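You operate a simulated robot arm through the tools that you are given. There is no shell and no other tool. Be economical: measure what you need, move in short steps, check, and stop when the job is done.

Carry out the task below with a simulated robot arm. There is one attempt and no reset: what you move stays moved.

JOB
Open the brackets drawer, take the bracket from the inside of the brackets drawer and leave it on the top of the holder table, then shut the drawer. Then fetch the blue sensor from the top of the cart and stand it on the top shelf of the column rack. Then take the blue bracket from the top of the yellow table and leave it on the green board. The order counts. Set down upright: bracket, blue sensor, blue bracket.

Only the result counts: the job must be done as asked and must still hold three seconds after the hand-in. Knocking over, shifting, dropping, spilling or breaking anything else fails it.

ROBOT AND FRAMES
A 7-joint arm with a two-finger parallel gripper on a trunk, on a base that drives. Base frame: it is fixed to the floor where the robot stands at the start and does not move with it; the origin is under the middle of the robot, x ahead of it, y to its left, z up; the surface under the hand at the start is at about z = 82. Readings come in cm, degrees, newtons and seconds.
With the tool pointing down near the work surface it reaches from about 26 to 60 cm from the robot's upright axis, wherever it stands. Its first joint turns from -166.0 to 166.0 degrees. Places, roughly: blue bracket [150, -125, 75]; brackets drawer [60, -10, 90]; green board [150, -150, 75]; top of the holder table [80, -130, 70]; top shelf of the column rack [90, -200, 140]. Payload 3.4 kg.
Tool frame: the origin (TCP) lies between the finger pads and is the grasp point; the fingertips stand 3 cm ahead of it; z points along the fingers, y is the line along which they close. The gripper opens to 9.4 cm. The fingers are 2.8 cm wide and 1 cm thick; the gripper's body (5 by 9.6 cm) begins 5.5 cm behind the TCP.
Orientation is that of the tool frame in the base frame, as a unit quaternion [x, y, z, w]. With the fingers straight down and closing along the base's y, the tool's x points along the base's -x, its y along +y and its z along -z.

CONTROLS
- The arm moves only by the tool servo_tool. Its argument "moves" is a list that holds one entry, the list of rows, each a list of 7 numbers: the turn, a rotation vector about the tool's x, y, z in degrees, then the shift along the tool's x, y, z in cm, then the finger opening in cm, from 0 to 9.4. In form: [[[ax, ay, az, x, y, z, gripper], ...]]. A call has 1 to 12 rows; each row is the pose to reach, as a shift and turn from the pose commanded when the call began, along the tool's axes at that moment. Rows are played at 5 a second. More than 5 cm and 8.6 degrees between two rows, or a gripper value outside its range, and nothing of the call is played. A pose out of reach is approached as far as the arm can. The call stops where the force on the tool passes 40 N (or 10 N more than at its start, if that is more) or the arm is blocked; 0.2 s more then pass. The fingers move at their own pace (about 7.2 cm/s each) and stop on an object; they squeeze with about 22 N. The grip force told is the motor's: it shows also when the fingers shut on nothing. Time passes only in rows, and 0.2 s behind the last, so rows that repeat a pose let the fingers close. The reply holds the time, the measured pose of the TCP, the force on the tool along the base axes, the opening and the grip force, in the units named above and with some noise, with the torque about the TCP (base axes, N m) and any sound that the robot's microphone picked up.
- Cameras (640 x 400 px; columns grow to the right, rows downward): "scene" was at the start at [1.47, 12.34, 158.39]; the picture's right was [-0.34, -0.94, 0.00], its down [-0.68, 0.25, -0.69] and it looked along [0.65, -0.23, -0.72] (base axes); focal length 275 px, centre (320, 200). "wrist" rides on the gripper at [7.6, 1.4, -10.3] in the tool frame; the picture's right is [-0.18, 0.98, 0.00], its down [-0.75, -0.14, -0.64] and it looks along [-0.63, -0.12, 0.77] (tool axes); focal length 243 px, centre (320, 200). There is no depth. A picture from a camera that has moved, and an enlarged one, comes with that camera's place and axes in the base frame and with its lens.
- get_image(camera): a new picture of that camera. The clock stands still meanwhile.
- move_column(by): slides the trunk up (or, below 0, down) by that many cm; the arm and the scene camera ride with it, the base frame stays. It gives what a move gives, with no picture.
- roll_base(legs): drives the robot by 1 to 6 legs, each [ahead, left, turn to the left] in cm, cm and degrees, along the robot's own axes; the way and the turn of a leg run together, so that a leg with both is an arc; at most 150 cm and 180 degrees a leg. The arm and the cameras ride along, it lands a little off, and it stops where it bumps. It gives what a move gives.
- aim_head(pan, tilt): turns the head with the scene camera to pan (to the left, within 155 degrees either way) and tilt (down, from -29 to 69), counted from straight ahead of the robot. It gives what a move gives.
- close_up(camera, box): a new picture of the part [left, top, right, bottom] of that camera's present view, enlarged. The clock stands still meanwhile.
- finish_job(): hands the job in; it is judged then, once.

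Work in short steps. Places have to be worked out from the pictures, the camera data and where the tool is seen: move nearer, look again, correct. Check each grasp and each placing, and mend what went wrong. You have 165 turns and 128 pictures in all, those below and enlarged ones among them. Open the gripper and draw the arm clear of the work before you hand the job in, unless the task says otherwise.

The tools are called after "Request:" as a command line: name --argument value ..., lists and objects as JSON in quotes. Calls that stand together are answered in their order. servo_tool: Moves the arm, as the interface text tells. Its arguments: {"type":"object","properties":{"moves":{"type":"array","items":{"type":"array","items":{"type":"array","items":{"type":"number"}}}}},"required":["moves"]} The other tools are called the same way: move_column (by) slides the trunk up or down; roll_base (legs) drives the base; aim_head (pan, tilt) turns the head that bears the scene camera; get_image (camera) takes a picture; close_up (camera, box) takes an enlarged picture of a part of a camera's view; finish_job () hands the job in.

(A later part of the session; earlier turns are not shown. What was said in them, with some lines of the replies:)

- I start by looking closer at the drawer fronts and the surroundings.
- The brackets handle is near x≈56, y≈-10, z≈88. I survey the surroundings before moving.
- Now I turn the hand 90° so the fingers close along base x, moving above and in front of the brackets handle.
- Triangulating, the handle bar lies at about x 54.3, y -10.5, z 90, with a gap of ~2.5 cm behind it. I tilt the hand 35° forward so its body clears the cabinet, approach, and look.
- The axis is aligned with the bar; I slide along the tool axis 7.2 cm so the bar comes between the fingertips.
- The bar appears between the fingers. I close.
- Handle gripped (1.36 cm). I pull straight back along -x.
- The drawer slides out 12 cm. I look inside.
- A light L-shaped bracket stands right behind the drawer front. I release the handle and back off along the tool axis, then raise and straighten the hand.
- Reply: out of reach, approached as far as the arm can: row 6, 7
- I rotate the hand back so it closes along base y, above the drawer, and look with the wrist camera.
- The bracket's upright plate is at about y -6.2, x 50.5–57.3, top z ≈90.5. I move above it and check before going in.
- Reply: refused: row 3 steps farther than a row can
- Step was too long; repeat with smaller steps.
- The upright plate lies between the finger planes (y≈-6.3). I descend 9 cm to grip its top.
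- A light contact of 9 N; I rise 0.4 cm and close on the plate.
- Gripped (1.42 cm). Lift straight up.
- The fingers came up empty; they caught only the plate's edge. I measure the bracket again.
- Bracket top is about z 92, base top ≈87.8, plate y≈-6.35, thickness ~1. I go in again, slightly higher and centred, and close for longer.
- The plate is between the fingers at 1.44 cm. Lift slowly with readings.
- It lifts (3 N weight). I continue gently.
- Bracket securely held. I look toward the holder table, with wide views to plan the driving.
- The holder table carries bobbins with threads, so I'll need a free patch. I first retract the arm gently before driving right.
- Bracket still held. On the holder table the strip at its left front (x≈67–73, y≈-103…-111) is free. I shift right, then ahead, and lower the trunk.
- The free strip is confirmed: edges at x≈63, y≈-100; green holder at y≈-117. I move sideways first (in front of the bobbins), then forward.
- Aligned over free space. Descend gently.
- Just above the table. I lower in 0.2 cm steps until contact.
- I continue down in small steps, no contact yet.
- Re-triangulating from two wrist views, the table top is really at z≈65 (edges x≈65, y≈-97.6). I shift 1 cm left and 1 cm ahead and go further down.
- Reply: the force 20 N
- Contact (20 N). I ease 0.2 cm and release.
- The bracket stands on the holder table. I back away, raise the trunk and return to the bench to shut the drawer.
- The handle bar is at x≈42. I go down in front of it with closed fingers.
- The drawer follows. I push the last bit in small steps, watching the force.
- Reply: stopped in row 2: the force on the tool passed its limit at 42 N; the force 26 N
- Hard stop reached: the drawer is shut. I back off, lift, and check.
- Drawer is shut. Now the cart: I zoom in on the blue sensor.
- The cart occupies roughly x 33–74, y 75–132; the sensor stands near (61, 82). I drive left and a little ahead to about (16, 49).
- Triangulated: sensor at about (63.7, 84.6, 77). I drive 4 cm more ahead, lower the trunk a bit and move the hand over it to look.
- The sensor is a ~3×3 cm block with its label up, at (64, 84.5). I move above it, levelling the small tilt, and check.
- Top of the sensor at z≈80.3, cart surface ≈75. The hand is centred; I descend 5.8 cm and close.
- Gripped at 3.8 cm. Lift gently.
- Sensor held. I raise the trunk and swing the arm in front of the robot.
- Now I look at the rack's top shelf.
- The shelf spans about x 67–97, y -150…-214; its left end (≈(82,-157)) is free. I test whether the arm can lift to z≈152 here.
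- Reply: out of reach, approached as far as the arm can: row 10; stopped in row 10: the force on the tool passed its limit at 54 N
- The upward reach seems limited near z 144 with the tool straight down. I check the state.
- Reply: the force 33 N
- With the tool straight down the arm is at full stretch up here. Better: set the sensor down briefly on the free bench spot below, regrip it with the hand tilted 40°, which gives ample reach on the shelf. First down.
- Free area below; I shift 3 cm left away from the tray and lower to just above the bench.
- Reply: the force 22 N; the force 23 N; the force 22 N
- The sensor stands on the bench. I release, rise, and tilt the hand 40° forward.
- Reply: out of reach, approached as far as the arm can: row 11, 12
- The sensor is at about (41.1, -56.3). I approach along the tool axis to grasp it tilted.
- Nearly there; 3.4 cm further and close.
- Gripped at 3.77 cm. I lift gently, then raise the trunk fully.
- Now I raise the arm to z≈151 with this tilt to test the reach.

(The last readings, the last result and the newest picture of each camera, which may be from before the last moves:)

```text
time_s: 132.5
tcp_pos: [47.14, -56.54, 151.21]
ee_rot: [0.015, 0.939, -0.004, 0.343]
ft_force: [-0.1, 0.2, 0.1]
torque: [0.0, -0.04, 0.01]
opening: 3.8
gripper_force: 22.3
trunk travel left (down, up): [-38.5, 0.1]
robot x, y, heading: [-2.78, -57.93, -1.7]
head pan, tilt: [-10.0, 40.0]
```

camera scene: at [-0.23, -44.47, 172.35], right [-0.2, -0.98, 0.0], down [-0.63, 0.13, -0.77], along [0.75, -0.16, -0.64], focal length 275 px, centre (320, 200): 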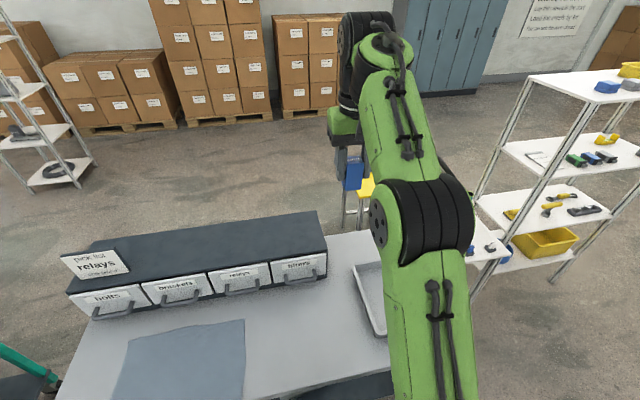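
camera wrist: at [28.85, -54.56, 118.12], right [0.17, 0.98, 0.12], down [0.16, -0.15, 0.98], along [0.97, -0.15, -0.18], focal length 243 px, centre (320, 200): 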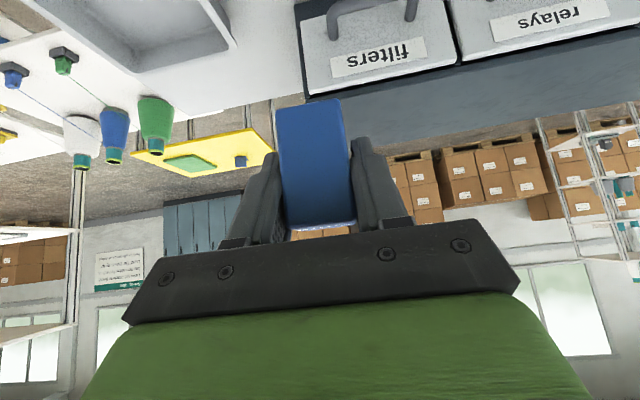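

Reach is good (radius 50 at z 151). I drive right along the aisle to y≈-157 and look at the shelf.

Request:
roll_base --legs '[[0, -50, 1.7], [0, -49, 0]]'

Request:
get_image --camera "wrist"

Request:
aim_head --pan -10 --tilt 25

Request:
get_image --camera "scene"

```text
time_s: 137.9
tcp_pos: [46.13, -155.17, 151.11]
ee_rot: [0.003, 0.939, 0.001, 0.343]
ft_force: [-1.3, -0.5, -1.3]
torque: [0.0, 0.01, 0.0]
opening: 3.79
gripper_force: 21.8
trunk travel left (down, up): [-38.5, 0.1]
robot x, y, heading: [-3.87, -157.64, -0.4]
head pan, tilt: [-10.0, 40.0]
```

```text
66 pictures are left
camera wrist: at [33.7, -153.54, 154.04], right [0.15, 0.98, 0.12], down [0.16, -0.15, 0.98], along [0.98, -0.12, -0.18], focal length 243 px, centre (320, 200)
```

wrist: 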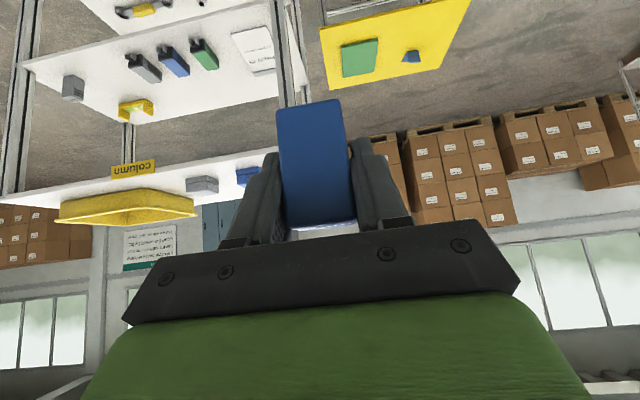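

```text
time_s: 138.7
tcp_pos: [45.98, -154.99, 151.2]
ee_rot: [0.004, 0.94, 0.0, 0.342]
ft_force: [0.0, 0.3, -1.3]
torque: [-0.02, 0.0, -0.02]
opening: 3.77
gripper_force: 22.1
trunk travel left (down, up): [-38.5, 0.1]
robot x, y, heading: [-4.28, -157.55, -0.7]
head pan, tilt: [-10.0, 25.0]
```

```text
65 pictures are left
camera scene: at [-0.84, -144.12, 175.14], right [-0.18, -0.98, 0.0], down [-0.42, 0.08, -0.91], along [0.89, -0.16, -0.42], focal length 275 px, centre (320, 200)
```

scene: 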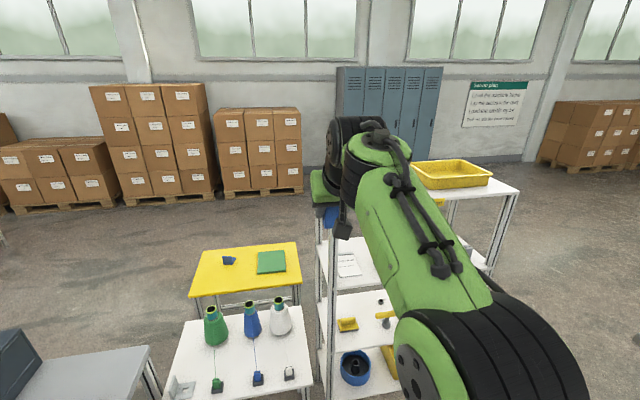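

Request:
close_up --camera "wrist" --box '[40, 90, 312, 260]'

Request:
close_up --camera "scene" --box '[290, 130, 540, 286]'

```text
2.35 times, centred on (176, 175) of wrist
camera zoom: at [33.7, -153.51, 154.04], right [0.15, 0.98, 0.12], down [0.16, -0.14, 0.98], along [0.98, -0.12, -0.18], focal length 571 px, centre (659, 259)
```

zoom: 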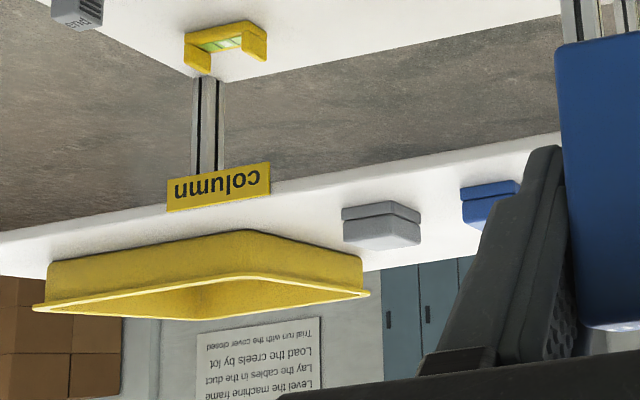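

```text
2.56 times, centred on (415, 208) of scene
camera zoom: at [-0.84, -144.12, 175.14], right [-0.18, -0.98, 0.0], down [-0.42, 0.08, -0.91], along [0.89, -0.16, -0.42], focal length 704 px, centre (77, 180)
```

zoom: 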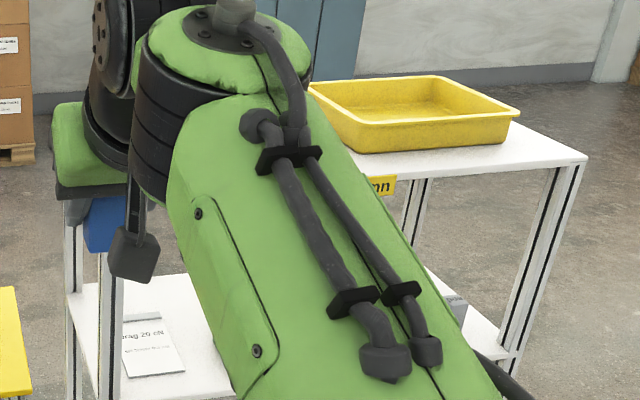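

Refined: shelf top z≈136, near edge x≈75, left edge y≈-162; a blue block sits at x≥82, y -171…-178. Target for the sensor ≈(79.5, -166.3). I drive right, then ahead part way, and look.

Request:
roll_base --legs '[[0, -11.3, 0.5], [20, 0, 0]]'

Request:
get_image --camera "wrist"

Request:
aim_head --pan 5 --tilt 32

Request:
get_image --camera "scene"

```text
time_s: 141.1
tcp_pos: [65.84, -166.24, 151.1]
ee_rot: [0.001, 0.939, 0.001, 0.343]
ft_force: [0.0, 0.2, -0.4]
torque: [0.0, 0.03, 0.02]
opening: 3.81
gripper_force: 22.3
trunk travel left (down, up): [-38.5, 0.1]
robot x, y, heading: [16.12, -168.73, -0.3]
head pan, tilt: [-10.0, 25.0]
```

```text
62 pictures are left
camera wrist: at [53.48, -164.73, 154.04], right [0.14, 0.98, 0.12], down [0.16, -0.14, 0.98], along [0.98, -0.12, -0.18], focal length 243 px, centre (320, 200)
```

wrist: 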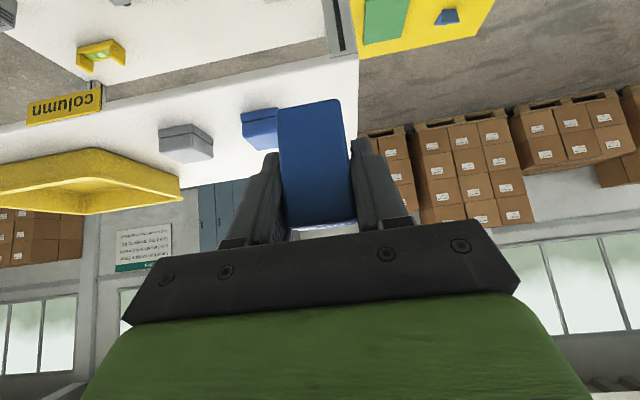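

```text
time_s: 141.9
tcp_pos: [65.88, -166.12, 151.14]
ee_rot: [0.0, 0.939, 0.001, 0.343]
ft_force: [0.4, -0.2, -0.7]
torque: [0.03, 0.01, -0.01]
opening: 3.77
gripper_force: 21.9
trunk travel left (down, up): [-38.5, 0.1]
robot x, y, heading: [15.84, -168.79, 0.1]
head pan, tilt: [5.0, 32.0]
```

```text
61 pictures are left
camera scene: at [18.68, -153.19, 174.04], right [0.09, -1.0, 0.0], down [-0.53, -0.05, -0.85], along [0.84, 0.07, -0.53], focal length 275 px, centre (320, 200)
```

scene: 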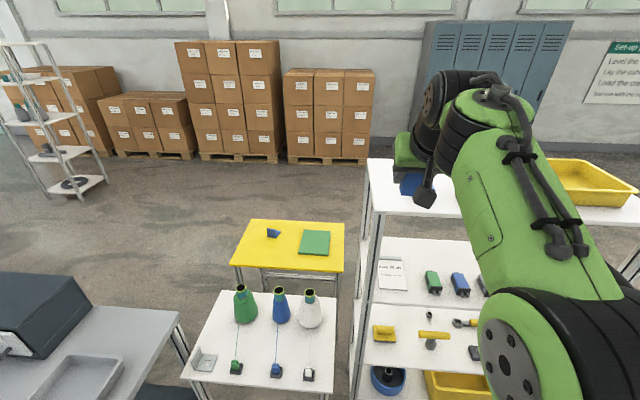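

Shelf corner confirmed at (75,-162), z≈136. I drive 13.5 cm ahead so the sensor is over its spot.

Request:
roll_base --legs '[[13.5, 0, 0]]'

Request:
servo_tool --moves '[[[0, 0, 0, 0.64, 0, 0.77, 2], [0, 0, 0, 1.6, 0, 1.9, 2], [0, 0, 0, 2.6, 0, 3.06, 2], [0, 0, 0, 3.5, 0, 4.2, 2], [0, 0, 0, 4.2, 0, 5, 2], [0, 0, 0, 4.8, 0, 5.7, 2]]]'

Request:
get_image --camera "wrist"

```text
time_s: 143.2
tcp_pos: [79.26, -166.11, 151.26]
ee_rot: [-0.001, 0.939, 0.002, 0.343]
ft_force: [0.4, 0.8, -1.2]
torque: [-0.01, 0.0, -0.02]
opening: 3.78
gripper_force: 22.2
trunk travel left (down, up): [-38.5, 0.1]
robot x, y, heading: [29.11, -168.95, 0.1]
head pan, tilt: [5.0, 32.0]
```

```text
time_s: 144.6
tcp_pos: [79.28, -166.02, 143.64]
ee_rot: [0.0, 0.939, 0.002, 0.343]
ft_force: [-0.6, 0.2, -0.5]
torque: [0.03, 0.0, 0.0]
opening: 3.78
gripper_force: 22.3
trunk travel left (down, up): [-38.5, 0.1]
robot x, y, heading: [29.2, -169.54, 0.2]
head pan, tilt: [5.0, 32.0]
```

```text
60 pictures are left
camera wrist: at [66.85, -164.62, 146.57], right [0.14, 0.98, 0.12], down [0.16, -0.14, 0.98], along [0.98, -0.12, -0.18], focal length 243 px, centre (320, 200)
```

wrist: 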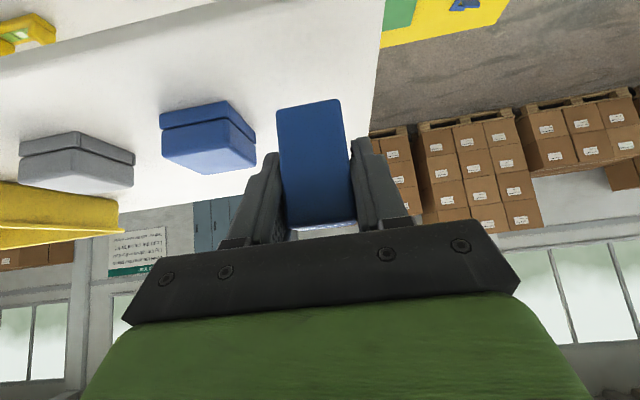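

Clear of the blue block. Lower 2.8 cm, then in tiny steps.

Request:
servo_tool --moves '[[[0, 0, 0, 0.5, 0, 0.6, 2], [0, 0, 0, 1.1, 0, 1.3, 2], [0, 0, 0, 1.8, 0, 2.14, 2]]]'

Request:
servo_tool --moves '[[[0, 0, 0, 0.1, 0, 0.12, 2], [0, 0, 0, 0.2, 0, 0.24, 2]]]'

```text
time_s: 145.4
tcp_pos: [79.25, -166.02, 140.82]
ee_rot: [0.0, 0.939, 0.002, 0.343]
ft_force: [-0.1, -0.1, -0.2]
torque: [-0.02, -0.03, -0.01]
opening: 3.81
gripper_force: 22.6
trunk travel left (down, up): [-38.5, 0.1]
robot x, y, heading: [29.15, -169.34, 0.2]
head pan, tilt: [5.0, 32.0]
```

```text
time_s: 146.0
tcp_pos: [79.3, -165.92, 140.56]
ee_rot: [-0.001, 0.939, 0.002, 0.343]
ft_force: [-0.7, -0.3, -0.5]
torque: [-0.02, 0.02, -0.03]
opening: 3.79
gripper_force: 22.2
trunk travel left (down, up): [-38.5, 0.1]
robot x, y, heading: [29.06, -168.81, 0.2]
head pan, tilt: [5.0, 32.0]
```

Request:
servo_tool --moves '[[[0, 0, 0, 0.1, 0, 0.12, 2], [0, 0, 0, 0.2, 0, 0.24, 2]]]'

```text
time_s: 146.6
tcp_pos: [79.35, -165.99, 140.11]
ee_rot: [-0.001, 0.939, 0.002, 0.343]
ft_force: [-0.2, -0.3, -0.9]
torque: [0.02, 0.0, 0.01]
opening: 3.81
gripper_force: 22.0
trunk travel left (down, up): [-38.5, 0.1]
robot x, y, heading: [29.43, -169.11, -0.1]
head pan, tilt: [5.0, 32.0]
```

No contact yet; another small step.

Request:
servo_tool --moves '[[[0, 0, 0, 0.1, 0, 0.12, 2], [0, 0, 0, 0.2, 0, 0.24, 2]]]'

Request:
close_up --camera "wrist" --box '[200, 70, 440, 220]'

```text
time_s: 147.2
tcp_pos: [79.3, -165.99, 140.12]
ee_rot: [0.0, 0.939, 0.001, 0.345]
ft_force: [1.9, 0.0, 9.7]
torque: [-0.07, 0.11, 0.01]
opening: 3.8
gripper_force: 22.1
trunk travel left (down, up): [-38.5, 0.1]
robot x, y, heading: [29.1, -168.9, -0.1]
head pan, tilt: [5.0, 32.0]
```

```text
2.67 times, centred on (320, 145) of wrist
camera zoom: at [66.83, -164.62, 142.97], right [0.14, 0.98, 0.12], down [0.16, -0.14, 0.98], along [0.98, -0.12, -0.17], focal length 647 px, centre (320, 347)
```

zoom: 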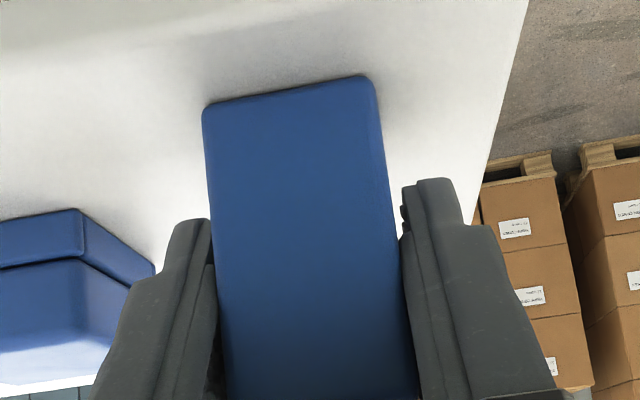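

Contact (10 N). I open slightly and withdraw along the tool axis.

Request:
servo_tool --moves '[[[0, 0, 0, 0, 0, 0, 4.2], [0, 0, 0, 0, 0, 0, 5], [0, 0, 0, 0, 0, 0, 5], [0, 0, 0, 0, 0, -1.5, 5], [0, 0, 0, 0, 0, -4, 5], [0, 0, 0, 0, 0, -7, 5], [0, 0, 0, 0, 0, -10, 5]]]'

Request:
get_image --camera "wrist"

```text
time_s: 148.8
tcp_pos: [72.7, -166.01, 147.69]
ee_rot: [-0.001, 0.939, 0.002, 0.344]
ft_force: [0.0, 0.2, -0.2]
torque: [0.01, 0.0, 0.01]
opening: 4.97
gripper_force: 0.0
trunk travel left (down, up): [-38.5, 0.1]
robot x, y, heading: [28.87, -169.05, 0.1]
head pan, tilt: [5.0, 32.0]
```

```text
58 pictures are left
camera wrist: at [60.26, -164.67, 150.65], right [0.14, 0.98, 0.12], down [0.16, -0.14, 0.98], along [0.98, -0.12, -0.18], focal length 243 px, centre (320, 200)
```

wrist: 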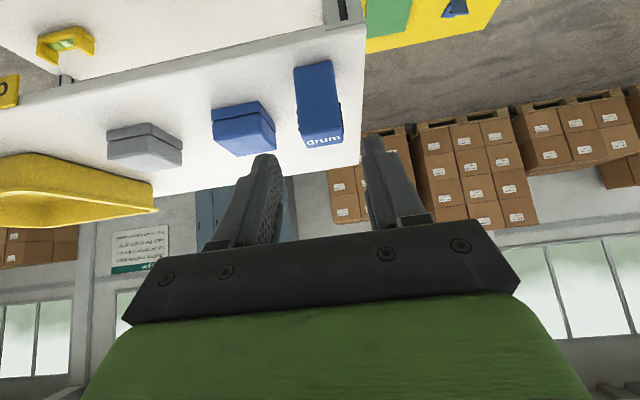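

The sensor stands on the shelf. Next, I drive around the right end of the rack (open floor) to reach the yellow table from its far side.

Request:
roll_base --legs '[[-16, 0, 0], [0, -99, 0]]'

Request:
aim_head --pan 20 --tilt 35

Request:
get_image --camera "scene"

```text
time_s: 154.9
tcp_pos: [56.39, -265.14, 147.6]
ee_rot: [0.002, 0.939, 0.001, 0.343]
ft_force: [-0.4, -0.4, 0.1]
torque: [0.01, 0.01, -0.02]
opening: 5.0
gripper_force: 0.1
trunk travel left (down, up): [-38.5, 0.1]
robot x, y, heading: [12.77, -267.85, -0.4]
head pan, tilt: [5.0, 32.0]
```

```text
time_s: 155.7
tcp_pos: [56.42, -265.1, 147.64]
ee_rot: [0.002, 0.939, 0.001, 0.343]
ft_force: [0.2, 0.4, 0.4]
torque: [0.01, -0.02, 0.02]
opening: 4.98
gripper_force: 0.0
trunk travel left (down, up): [-38.5, 0.1]
robot x, y, heading: [12.87, -267.81, -0.1]
head pan, tilt: [20.0, 35.0]
```

```text
57 pictures are left
camera scene: at [14.98, -249.75, 173.57], right [0.34, -0.94, 0.0], down [-0.54, -0.19, -0.82], along [0.77, 0.28, -0.57], focal length 275 px, centre (320, 200)
```

scene: 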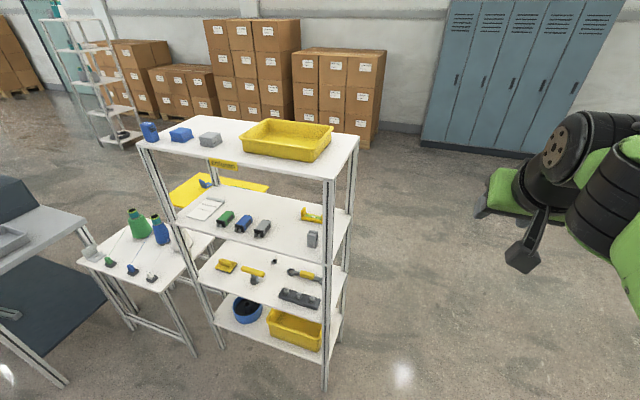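

The sensor stands upright; the lane past the rack is clear. I drive ahead to x≈190 and turn to face back.

Request:
roll_base --legs '[[130, 0, 0], [48, 0, 0], [0, 70, 0]]'

Request:
roll_base --legs '[[0, 0, 90], [0, 0, 90]]'

Request:
aim_head --pan -35 --tilt 35

Request:
get_image --camera "scene"

```text
time_s: 168.2
tcp_pos: [236.86, -197.03, 147.65]
ee_rot: [0.003, 0.94, 0.0, 0.342]
ft_force: [-0.2, 0.4, 0.1]
torque: [0.04, 0.0, -0.02]
opening: 5.01
gripper_force: 0.1
trunk travel left (down, up): [-38.5, 0.1]
robot x, y, heading: [193.17, -199.7, -0.2]
head pan, tilt: [20.0, 35.0]
```

```text
time_s: 176.2
tcp_pos: [149.6, -202.97, 147.76]
ee_rot: [0.94, 0.004, -0.342, 0.003]
ft_force: [0.1, -1.2, -0.5]
torque: [0.01, -0.01, -0.02]
opening: 5.01
gripper_force: 0.0
trunk travel left (down, up): [-38.5, 0.1]
robot x, y, heading: [193.07, -199.81, -179.4]
head pan, tilt: [20.0, 35.0]
```

```text
time_s: 177.5
tcp_pos: [149.67, -203.01, 147.68]
ee_rot: [0.939, 0.003, -0.343, 0.002]
ft_force: [0.0, 0.0, 0.3]
torque: [-0.01, 0.0, 0.0]
opening: 4.98
gripper_force: 0.0
trunk travel left (down, up): [-38.5, 0.1]
robot x, y, heading: [193.2, -200.04, -179.5]
head pan, tilt: [-35.0, 35.0]
```

```text
56 pictures are left
camera scene: at [191.97, -209.98, 173.57], right [0.57, 0.82, 0.0], down [0.47, -0.32, -0.82], along [-0.68, 0.46, -0.57], focal length 275 px, centre (320, 200)
```

scene: 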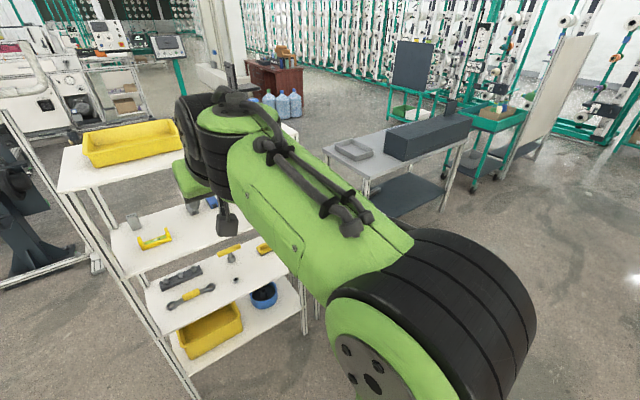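

Facing back now. I drive sideways (robot's right = +y) to y≈-129 beside the yellow table.

Request:
roll_base --legs '[[0, -71, -0.5]]'

Request:
aim_head --pan 5 --tilt 55

Request:
get_image --camera "scene"

Request:
get_image --camera "wrist"

```text
time_s: 181.4
tcp_pos: [149.42, -131.75, 147.56]
ee_rot: [0.939, -0.001, -0.343, 0.0]
ft_force: [-0.2, -1.0, 0.1]
torque: [-0.04, 0.01, -0.01]
opening: 4.99
gripper_force: 0.0
trunk travel left (down, up): [-38.5, 0.1]
robot x, y, heading: [193.02, -128.79, 179.9]
head pan, tilt: [-35.0, 35.0]
```

```text
time_s: 182.4
tcp_pos: [149.46, -131.7, 147.59]
ee_rot: [0.939, -0.002, -0.343, 0.001]
ft_force: [0.2, -0.1, 0.1]
torque: [-0.01, 0.05, 0.02]
opening: 5.0
gripper_force: 0.0
trunk travel left (down, up): [-38.5, 0.1]
robot x, y, heading: [192.76, -129.17, 180.1]
head pan, tilt: [5.0, 55.0]
```

```text
55 pictures are left
camera scene: at [191.68, -144.78, 170.75], right [-0.09, 1.0, 0.0], down [0.82, 0.07, -0.57], along [-0.57, -0.05, -0.82], focal length 275 px, centre (320, 200)
```

scene: 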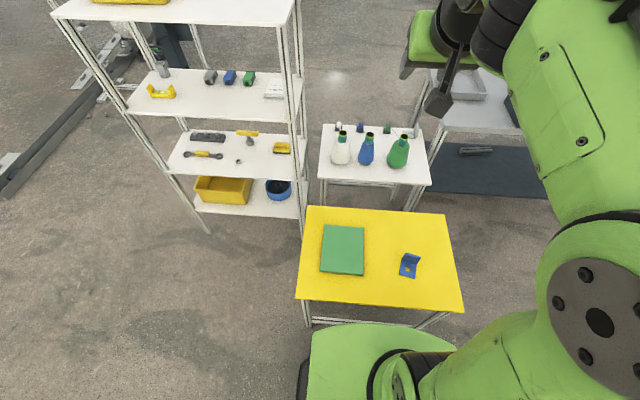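

```text
54 pictures are left
camera wrist: at [161.77, -133.15, 150.59], right [-0.14, -0.98, 0.12], down [-0.16, 0.14, 0.98], along [-0.98, 0.12, -0.18], focal length 243 px, centre (320, 200)
```

wrist: 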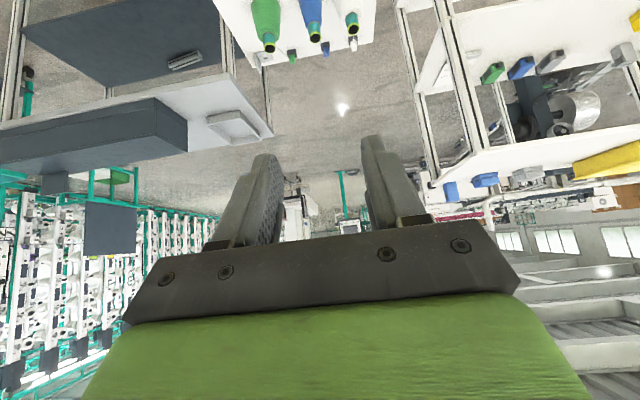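

Blue bracket at ≈(148,-113), board ≈(143,-139.5), table z≈65.5. I lower the trunk and bring the hand to vertical.

Request:
move_column --by -28

Request:
servo_tool --moves '[[[0, 8, 0, 0, 0, 0, 7], [0, 16, 0, 0, 0, 0, 7], [0, 24, 0, 0, 0, 0, 7], [0, 32, 0, 0, 0, 0, 7], [0, 40.1, 0, 0, 0, 0, 7], [0, 40.1, 0, 0, 0, 0, 7]]]'

Request:
get_image --camera "wrist"

Request:
close_up --camera "scene" --box '[280, 190, 480, 315]'

```text
time_s: 185.3
tcp_pos: [149.38, -131.82, 119.6]
ee_rot: [0.939, -0.002, -0.343, 0.001]
ft_force: [0.3, -0.1, 0.0]
torque: [0.0, 0.01, 0.02]
opening: 5.0
gripper_force: 0.2
trunk travel left (down, up): [-10.5, 28.1]
robot x, y, heading: [192.85, -128.92, 180.0]
head pan, tilt: [5.0, 55.0]
```

```text
time_s: 186.4
tcp_pos: [149.14, -131.69, 119.91]
ee_rot: [0.998, 0.004, -0.06, 0.001]
ft_force: [-32.7, -3.9, -34.0]
torque: [0.55, -0.17, -0.46]
opening: 6.99
gripper_force: 0.1
out of reach, approached as far as the arm can: row 5
trunk travel left (down, up): [-10.5, 28.1]
robot x, y, heading: [193.38, -129.05, 179.8]
head pan, tilt: [5.0, 55.0]
stopped in row 5: the force on the tool passed its limit at 154 N (the readings are from after the stop); the commanded pose is now the measured one
```

```text
53 pictures are left
camera wrist: at [157.83, -133.02, 129.12], right [-0.18, -0.98, 0.02], down [-0.67, 0.14, 0.73], along [-0.72, 0.11, -0.69], focal length 243 px, centre (320, 200)
```

wrist: 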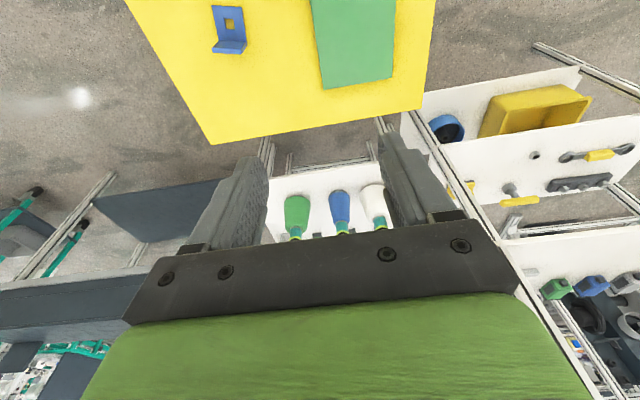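

```text
3.20 times, centred on (380, 252) of scene
camera zoom: at [191.74, -144.78, 142.8], right [-0.09, 1.0, 0.0], down [0.82, 0.07, -0.57], along [-0.57, -0.05, -0.82], focal length 880 px, centre (128, 32)
```

zoom: 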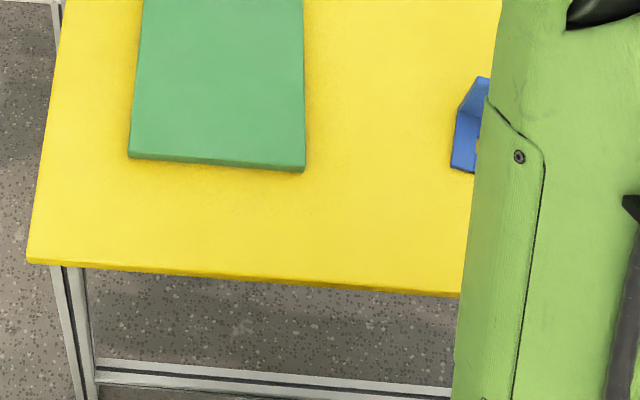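

The arm was at its height limit again; I lower the hand first and then complete the levelling.

Request:
servo_tool --moves '[[[0, 0, 0, 0, 0, 2, 7], [0, 0, 0, 0, 0, 5, 7], [0, 0, 0, 0, 0, 9, 7], [0, 0, 0, 0, 0, 13, 7], [0, 3.5, 0, 0, 0, 17, 7], [0, 6.9, 0, 0, 0, 20, 7], [0, 6.9, 0, 0, 0, 20, 7]]]'

Request:
get_image --camera "wrist"

```text
time_s: 188.0
tcp_pos: [146.9, -131.84, 99.83]
ee_rot: [1.0, 0.005, 0.003, 0.001]
ft_force: [-0.2, 0.6, 0.3]
torque: [0.01, -0.01, 0.02]
opening: 7.01
gripper_force: 0.2
trunk travel left (down, up): [-10.5, 28.1]
robot x, y, heading: [193.18, -128.8, 180.2]
head pan, tilt: [5.0, 55.0]
```

```text
51 pictures are left
camera wrist: at [154.44, -133.15, 110.1], right [-0.18, -0.98, 0.0], down [-0.76, 0.14, 0.64], along [-0.63, 0.11, -0.77], focal length 243 px, centre (320, 200)
```

wrist: 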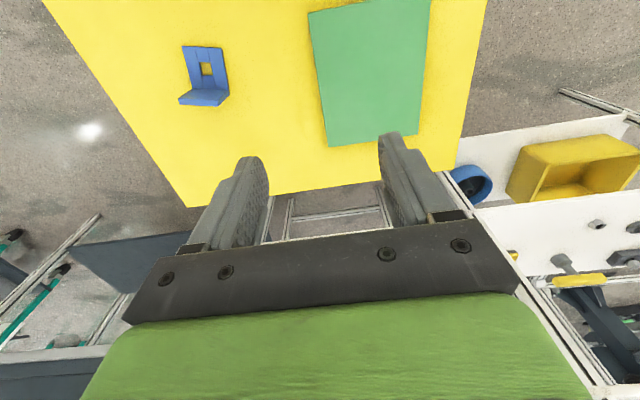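

Request:
close_up --camera "wrist" --box '[160, 30, 288, 110]'

```text
5.00 times, centred on (224, 70) of wrist
camera zoom: at [154.44, -133.15, 110.1], right [-0.18, -0.98, 0.0], down [-0.76, 0.14, 0.64], along [-0.63, 0.11, -0.77], focal length 1213 px, centre (800, 850)
```

zoom: 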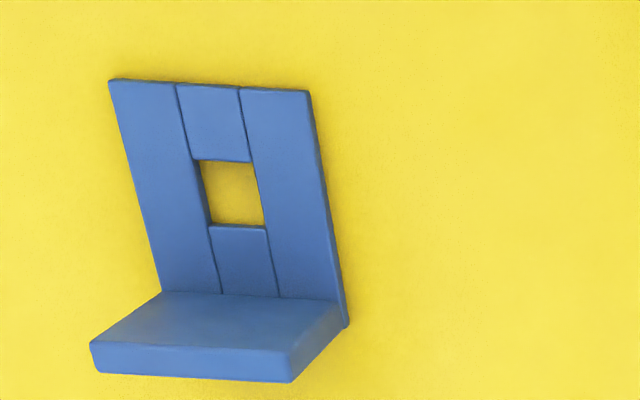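

The blue bracket's upright plate is centred near (145.5,-112.5), top z≈71, yawed ~16°. I rotate the hand -74° about its axis and go above it.

Request:
servo_tool --moves '[[[0, 0, -7.4, 0, -2, 1, 5], [0, 0, -14.8, 0, -4, 2, 5], [0, 0, -22.2, -0.3, -6, 3, 5], [0, 0, -29.6, -0.5, -8, 4, 5], [0, 0, -37, -0.7, -10, 5, 5], [0, 0, -44.4, -0.8, -12, 6, 5], [0, 0, -51.8, -1, -14, 7, 5], [0, 0, -59.2, -1.2, -16, 8, 5], [0, 0, -66.6, -1.4, -18, 9, 5], [0, 0, -74, -1.4, -19.3, 11, 5], [0, 0, -74, -1.4, -19.3, 11, 5]]]'

Request:
get_image --camera "wrist"

```text
time_s: 190.4
tcp_pos: [145.33, -112.36, 88.88]
ee_rot: [0.795, 0.606, 0.002, 0.002]
ft_force: [0.2, 0.0, 0.3]
torque: [0.02, -0.02, -0.02]
opening: 5.0
gripper_force: 0.0
trunk travel left (down, up): [-10.5, 28.1]
robot x, y, heading: [193.03, -128.93, 180.0]
head pan, tilt: [5.0, 55.0]
```

```text
49 pictures are left
camera wrist: at [148.76, -105.37, 99.24], right [0.9, -0.44, 0.01], down [-0.34, -0.69, 0.64], along [-0.28, -0.58, -0.77], focal length 243 px, centre (320, 200)
```

wrist: 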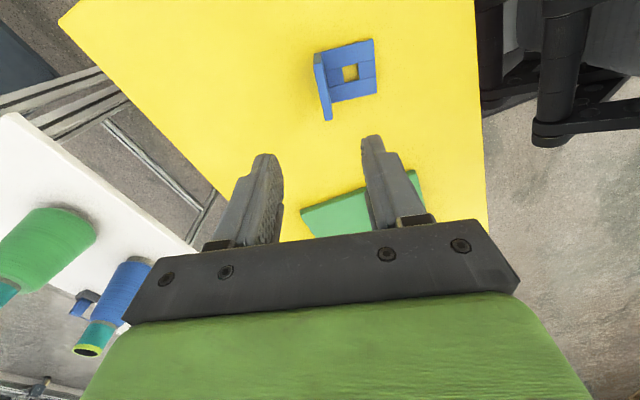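

Request:
close_up --camera "wrist" --box '[272, 30, 432, 130]'

```text
4.00 times, centred on (352, 80) of wrist
camera zoom: at [148.76, -105.37, 99.24], right [0.9, -0.44, 0.01], down [-0.34, -0.69, 0.64], along [-0.28, -0.58, -0.77], focal length 970 px, centre (192, 680)
```

zoom: 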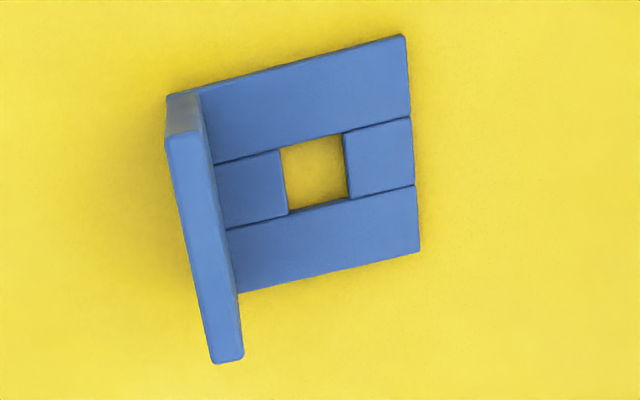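

Plate centre (145.6,-113.05), yaw 13°, top z≈71.6. I correct and descend to TCP z 71.

Request:
servo_tool --moves '[[[0, 0, -2.4, -0.3, 0.2, 3, 4.2], [0, 0, -2.4, -0.6, 0.45, 7, 4.2], [0, 0, -2.4, -0.6, 0.45, 11, 4.2], [0, 0, -2.4, -0.6, 0.45, 13, 4.2], [0, 0, -2.4, -0.6, 0.45, 13, 4.2]]]'

Request:
get_image --camera "wrist"

```text
time_s: 191.6
tcp_pos: [145.87, -113.27, 75.92]
ee_rot: [0.783, 0.622, 0.002, 0.002]
ft_force: [-0.7, 0.2, -0.2]
torque: [0.02, -0.01, -0.03]
opening: 4.19
gripper_force: 0.1
trunk travel left (down, up): [-10.5, 28.1]
robot x, y, heading: [192.98, -129.05, 179.9]
head pan, tilt: [5.0, 55.0]
```

```text
47 pictures are left
camera wrist: at [148.95, -106.14, 86.14], right [0.92, -0.4, 0.01], down [-0.31, -0.7, 0.64], along [-0.25, -0.59, -0.77], focal length 243 px, centre (320, 200)
```

wrist: 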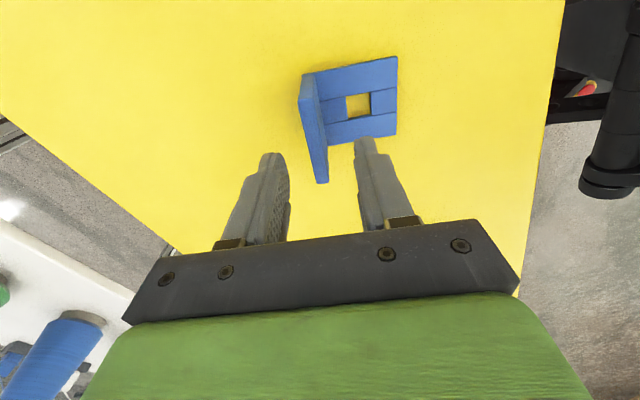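

Well centred. Descend 5 cm.

Request:
servo_tool --moves '[[[0, 0, 0, 0.4, 0, 1.5, 4.2], [0, 0, 0, 0.4, 0, 3, 4.2], [0, 0, 0, 0.4, 0, 4.3, 4.2], [0, 0, 0, 0.4, 0, 5, 4.2], [0, 0, 0, 0.4, 0, 5, 4.2]]]'

Request:
get_image --camera "wrist"

```text
time_s: 192.8
tcp_pos: [146.01, -112.74, 70.89]
ee_rot: [0.784, 0.621, 0.002, 0.002]
ft_force: [-0.8, -0.2, -0.3]
torque: [0.0, 0.01, -0.01]
opening: 4.18
gripper_force: 0.1
trunk travel left (down, up): [-10.5, 28.1]
robot x, y, heading: [192.83, -128.68, 180.0]
head pan, tilt: [5.0, 55.0]
```

```text
46 pictures are left
camera wrist: at [149.06, -105.66, 81.11], right [0.92, -0.4, 0.01], down [-0.31, -0.7, 0.64], along [-0.25, -0.59, -0.77], focal length 243 px, centre (320, 200)
```

wrist: 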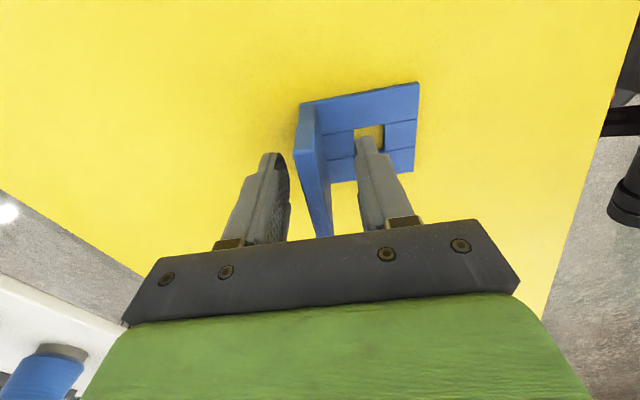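

The plate is between the fingers. Close and lift gently.

Request:
servo_tool --moves '[[[0, 0, 0, 0, 0, 0, 0], [0, 0, 0, 0, 0, 0, 0], [0, 0, 0, 0, 0, 0, 0], [0, 0, 0, 0, 0, 0, 0]]]'

Request:
servo_tool --moves '[[[0, 0, 0, 0, 0, -0.2, 0], [0, 0, 0, 0, 0, -0.5, 0], [0, 0, 0, 0, 0, -1, 0], [0, 0, 0, 0, 0, -1.6, 0], [0, 0, 0, 0, 0, -2.4, 0], [0, 0, 0, 0, 0, -3.3, 0], [0, 0, 0, 0, 0, -4.3, 0], [0, 0, 0, 0, 0, -5.3, 0], [0, 0, 0, 0, 0, -6.3, 0], [0, 0, 0, 0, 0, -7.3, 0], [0, 0, 0, 0, 0, -8, 0]]]'

Request:
get_image --camera "wrist"

```text
time_s: 193.8
tcp_pos: [145.95, -112.81, 70.86]
ee_rot: [0.783, 0.622, 0.003, 0.002]
ft_force: [-0.6, 1.3, 0.6]
torque: [0.01, 0.08, -0.01]
opening: 1.42
gripper_force: 22.1
trunk travel left (down, up): [-10.5, 28.1]
robot x, y, heading: [192.87, -128.99, 179.8]
head pan, tilt: [5.0, 55.0]
```

```text
time_s: 196.2
tcp_pos: [145.85, -112.85, 79.01]
ee_rot: [0.783, 0.622, 0.003, 0.003]
ft_force: [0.0, 0.3, -1.8]
torque: [0.03, 0.03, -0.01]
opening: 1.45
gripper_force: 22.1
trunk travel left (down, up): [-10.5, 28.1]
robot x, y, heading: [193.15, -128.79, 179.8]
head pan, tilt: [5.0, 55.0]
```

```text
45 pictures are left
camera wrist: at [148.88, -105.73, 89.19], right [0.92, -0.4, 0.01], down [-0.31, -0.7, 0.64], along [-0.25, -0.59, -0.77], focal length 243 px, centre (320, 200)
```

wrist: 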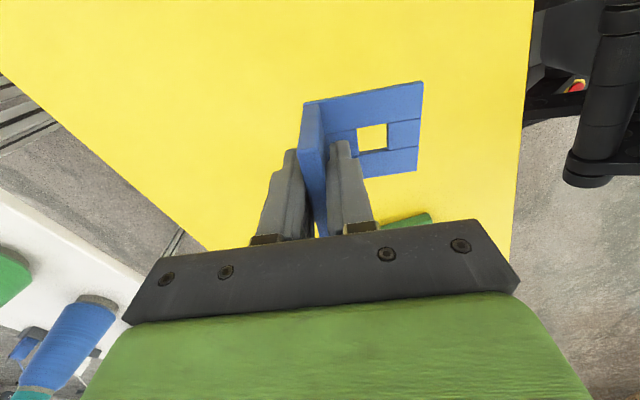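

Held. I carry it over to the board centre.

Request:
servo_tool --moves '[[[0, 0, 0, -1, 0, -0.5, 0], [0, 0, 0, -3, 0, -1, 0], [0, 0, 0, -5.5, 0, -1.5, 0], [0, 0, 0, -8, 0, -2, 0], [0, 0, 0, -10.5, 0, -2, 0], [0, 0, 0, -13, 0, -2, 0], [0, 0, 0, -15.5, 0, -2, 0], [0, 0, 0, -18, 0, -2, 0], [0, 0, 0, -20.5, 0, -2, 0], [0, 0, 0, -23, 0, -2, 0], [0, 0, 0, -25.2, 0, -2, 0], [0, 0, 0, -26.5, 0, -2, 0]]]'

Request:
get_image --camera "wrist"

Request:
get_image --camera "scene"

```text
time_s: 198.8
tcp_pos: [139.93, -138.57, 81.02]
ee_rot: [0.784, 0.621, 0.003, 0.002]
ft_force: [-0.6, 1.0, -2.3]
torque: [0.04, 0.02, -0.01]
opening: 1.42
gripper_force: 21.7
trunk travel left (down, up): [-10.5, 28.1]
robot x, y, heading: [192.74, -128.71, 180.0]
head pan, tilt: [5.0, 55.0]
```

```text
44 pictures are left
camera wrist: at [142.84, -131.46, 91.11], right [0.92, -0.4, 0.01], down [-0.31, -0.7, 0.64], along [-0.25, -0.59, -0.77], focal length 243 px, centre (320, 200)
```

wrist: 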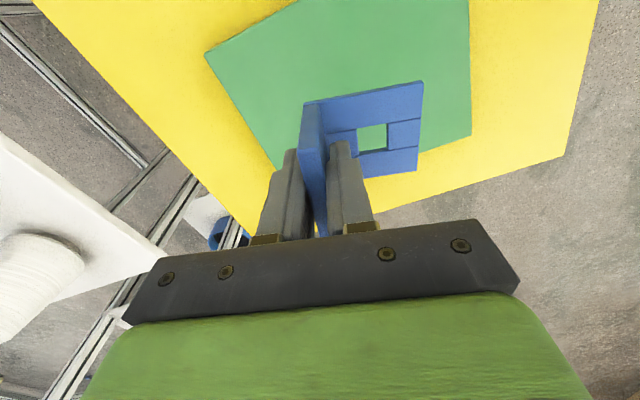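

```text
43 pictures are left
camera scene: at [191.66, -144.82, 142.79], right [-0.09, 1.0, 0.0], down [0.82, 0.07, -0.57], along [-0.57, -0.05, -0.82], focal length 275 px, centre (320, 200)
```

scene: 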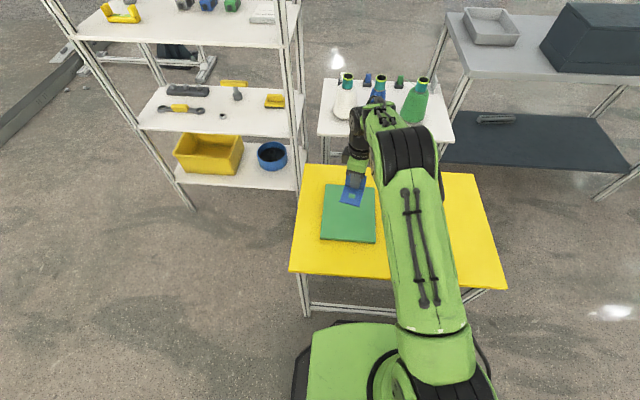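

The footprint lies well inside the board (x 132–153, y -131…-148). I lower it.

Request:
servo_tool --moves '[[[0, 0, 0, 0, 0, 1, 0], [0, 0, 0, 0, 0, 2.5, 0], [0, 0, 0, 0, 0, 4, 0], [0, 0, 0, 0, 0, 5.5, 0], [0, 0, 0, 0, 0, 6.6, 0], [0, 0, 0, 0, 0, 7.4, 0]]]'

Request:
servo_tool --moves '[[[0, 0, 0, 0, 0, 0.2, 0], [0, 0, 0, 0, 0, 0.4, 0]]]'

Request:
get_image --camera "wrist"

```text
time_s: 200.2
tcp_pos: [139.93, -138.76, 73.44]
ee_rot: [0.783, 0.622, 0.002, 0.003]
ft_force: [-0.3, 0.3, -1.5]
torque: [0.03, 0.06, 0.03]
opening: 1.4
gripper_force: 22.0
trunk travel left (down, up): [-10.5, 28.1]
robot x, y, heading: [193.4, -128.98, 179.9]
head pan, tilt: [5.0, 55.0]
```

```text
time_s: 200.8
tcp_pos: [139.82, -138.6, 73.02]
ee_rot: [0.783, 0.622, 0.002, 0.002]
ft_force: [-1.2, -0.5, -1.3]
torque: [0.01, 0.01, 0.02]
opening: 1.44
gripper_force: 21.7
trunk travel left (down, up): [-10.5, 28.1]
robot x, y, heading: [192.95, -128.86, 180.0]
head pan, tilt: [5.0, 55.0]
```

```text
42 pictures are left
camera wrist: at [142.88, -131.55, 83.3], right [0.92, -0.4, 0.01], down [-0.31, -0.7, 0.64], along [-0.25, -0.59, -0.77], focal length 243 px, centre (320, 200)
```

wrist: 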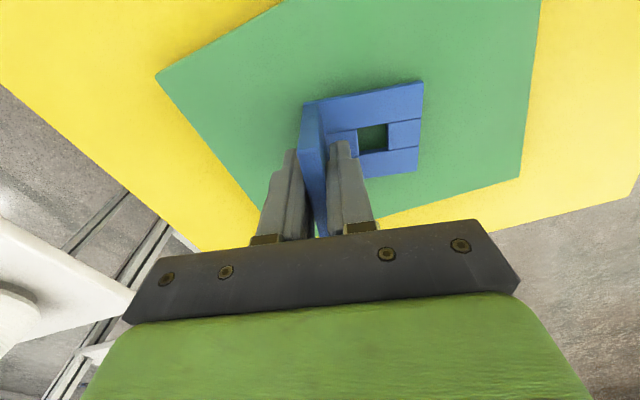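

Request:
servo_tool --moves '[[[0, 0, 0, 0, 0, 0.2, 0], [0, 0, 0, 0, 0, 0.4, 0]]]'

```text
time_s: 201.4
tcp_pos: [139.89, -138.7, 72.73]
ee_rot: [0.783, 0.622, 0.002, 0.003]
ft_force: [-0.3, 0.4, -1.4]
torque: [-0.01, 0.04, 0.01]
opening: 1.42
gripper_force: 21.7
trunk travel left (down, up): [-10.5, 28.1]
robot x, y, heading: [192.63, -128.84, 179.9]
head pan, tilt: [5.0, 55.0]
```

No contact yet; continue.

Request:
servo_tool --moves '[[[0, 0, 0, 0, 0, 0.2, 0], [0, 0, 0, 0, 0, 0.4, 0]]]'

```text
time_s: 202.0
tcp_pos: [139.85, -138.69, 72.5]
ee_rot: [0.783, 0.622, 0.002, 0.002]
ft_force: [2.6, 0.5, 14.8]
torque: [0.21, -0.08, 0.01]
opening: 1.41
gripper_force: 22.1
trunk travel left (down, up): [-10.5, 28.1]
robot x, y, heading: [192.7, -128.94, 179.7]
head pan, tilt: [5.0, 55.0]
```

Contact (15 N). I release and rise.

Request:
servo_tool --moves '[[[0, 0, 0, 0, 0, -0.1, 0.5], [0, 0, 0, 0, 0, -0.1, 1.8], [0, 0, 0, 0, 0, -0.1, 3.6], [0, 0, 0, 0, 0, -0.1, 3.6], [0, 0, 0, 0, 0, -1.5, 3.6], [0, 0, 0, 0, 0, -4, 3.6], [0, 0, 0, 0, 0, -8, 3.6], [0, 0, 0, 0, 0, -12, 3.6], [0, 0, 0, 0, 0, -16, 3.6], [0, 0, 0, 0, 0, -20, 5]]]'

Request:
get_image --camera "wrist"

```text
time_s: 204.2
tcp_pos: [139.8, -138.47, 92.31]
ee_rot: [0.784, 0.621, 0.002, 0.004]
ft_force: [-0.1, -0.1, -0.2]
torque: [0.02, 0.02, -0.01]
opening: 4.99
gripper_force: 0.1
trunk travel left (down, up): [-10.5, 28.1]
robot x, y, heading: [192.98, -129.23, 179.9]
head pan, tilt: [5.0, 55.0]
```

```text
41 pictures are left
camera wrist: at [142.81, -131.36, 102.51], right [0.92, -0.4, 0.01], down [-0.31, -0.7, 0.64], along [-0.25, -0.59, -0.77], focal length 243 px, centre (320, 200)
```

wrist: 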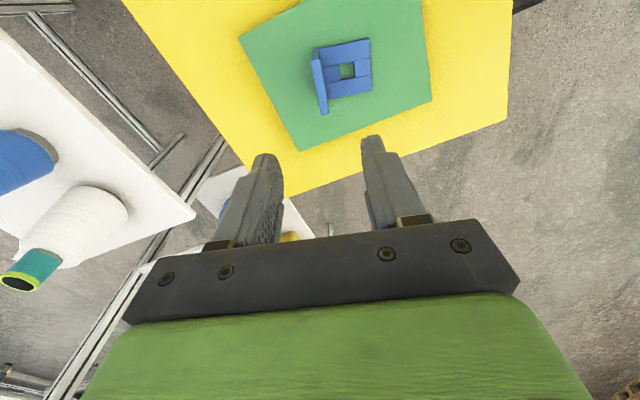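

The blue bracket stands on the board. I back off and take a last look at the other items.

Request:
roll_base --legs '[[-35, 0, 0]]'

Request:
move_column --by 26

Request:
aim_head --pan -5 --tilt 32

Request:
get_image --camera "scene"

```text
time_s: 206.5
tcp_pos: [175.34, -138.62, 92.31]
ee_rot: [0.783, 0.622, 0.002, 0.003]
ft_force: [-0.6, -0.6, 0.7]
torque: [-0.01, -0.01, 0.03]
opening: 4.98
gripper_force: 0.0
trunk travel left (down, up): [-10.5, 28.1]
robot x, y, heading: [228.47, -128.7, -180.0]
head pan, tilt: [5.0, 55.0]
```

```text
time_s: 209.2
tcp_pos: [175.17, -138.58, 118.25]
ee_rot: [0.782, 0.623, 0.003, 0.003]
ft_force: [-0.2, -0.3, 0.2]
torque: [0.0, 0.01, 0.01]
opening: 5.0
gripper_force: 0.0
trunk travel left (down, up): [-36.5, 2.1]
robot x, y, heading: [228.57, -128.91, -179.5]
head pan, tilt: [5.0, 55.0]
```

```text
time_s: 210.0
tcp_pos: [175.25, -138.64, 118.25]
ee_rot: [0.783, 0.622, 0.002, 0.002]
ft_force: [0.7, 0.8, 0.5]
torque: [-0.03, 0.01, 0.01]
opening: 5.01
gripper_force: 0.0
trunk travel left (down, up): [-36.5, 2.1]
robot x, y, heading: [228.36, -128.64, -180.1]
head pan, tilt: [-5.0, 32.0]
```

```text
40 pictures are left
camera scene: at [225.42, -143.4, 172.1], right [0.09, 1.0, 0.0], down [0.53, -0.05, -0.85], along [-0.84, 0.07, -0.53], focal length 275 px, centre (320, 200)
```

scene: 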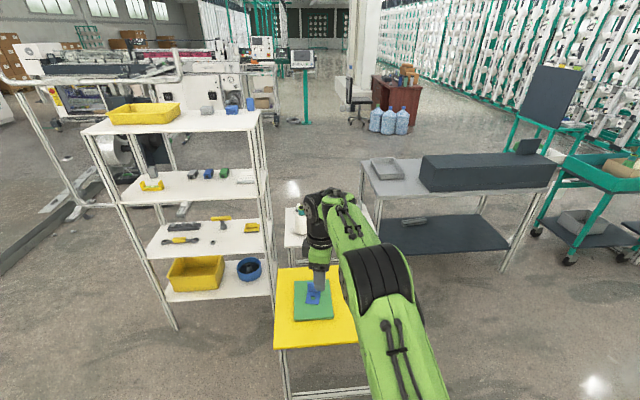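

All three items stand where they should and the arm is clear; I hand in.

Request:
finish_job

```text
The job is handed in.
```

I finished all three parts in the order asked and handed the job in; the verdict hasn't come back.

- **Bracket:** it stands upright at the left front of the holder table, clear of the bobbins and threads. I then pushed the brackets drawer in to its hard stop.
- **Blue sensor:** it stands upright at the left end of the column rack's top shelf. On the way I set it down briefly on the bench to regrip it, because the arm could not reach the shelf height with the hand pointing straight down.
- **Blue bracket:** it stands upright on the green board on the yellow table.

In the pictures I took, nothing else was knocked over or moved. The gripper was open and the arm clear at hand-in.
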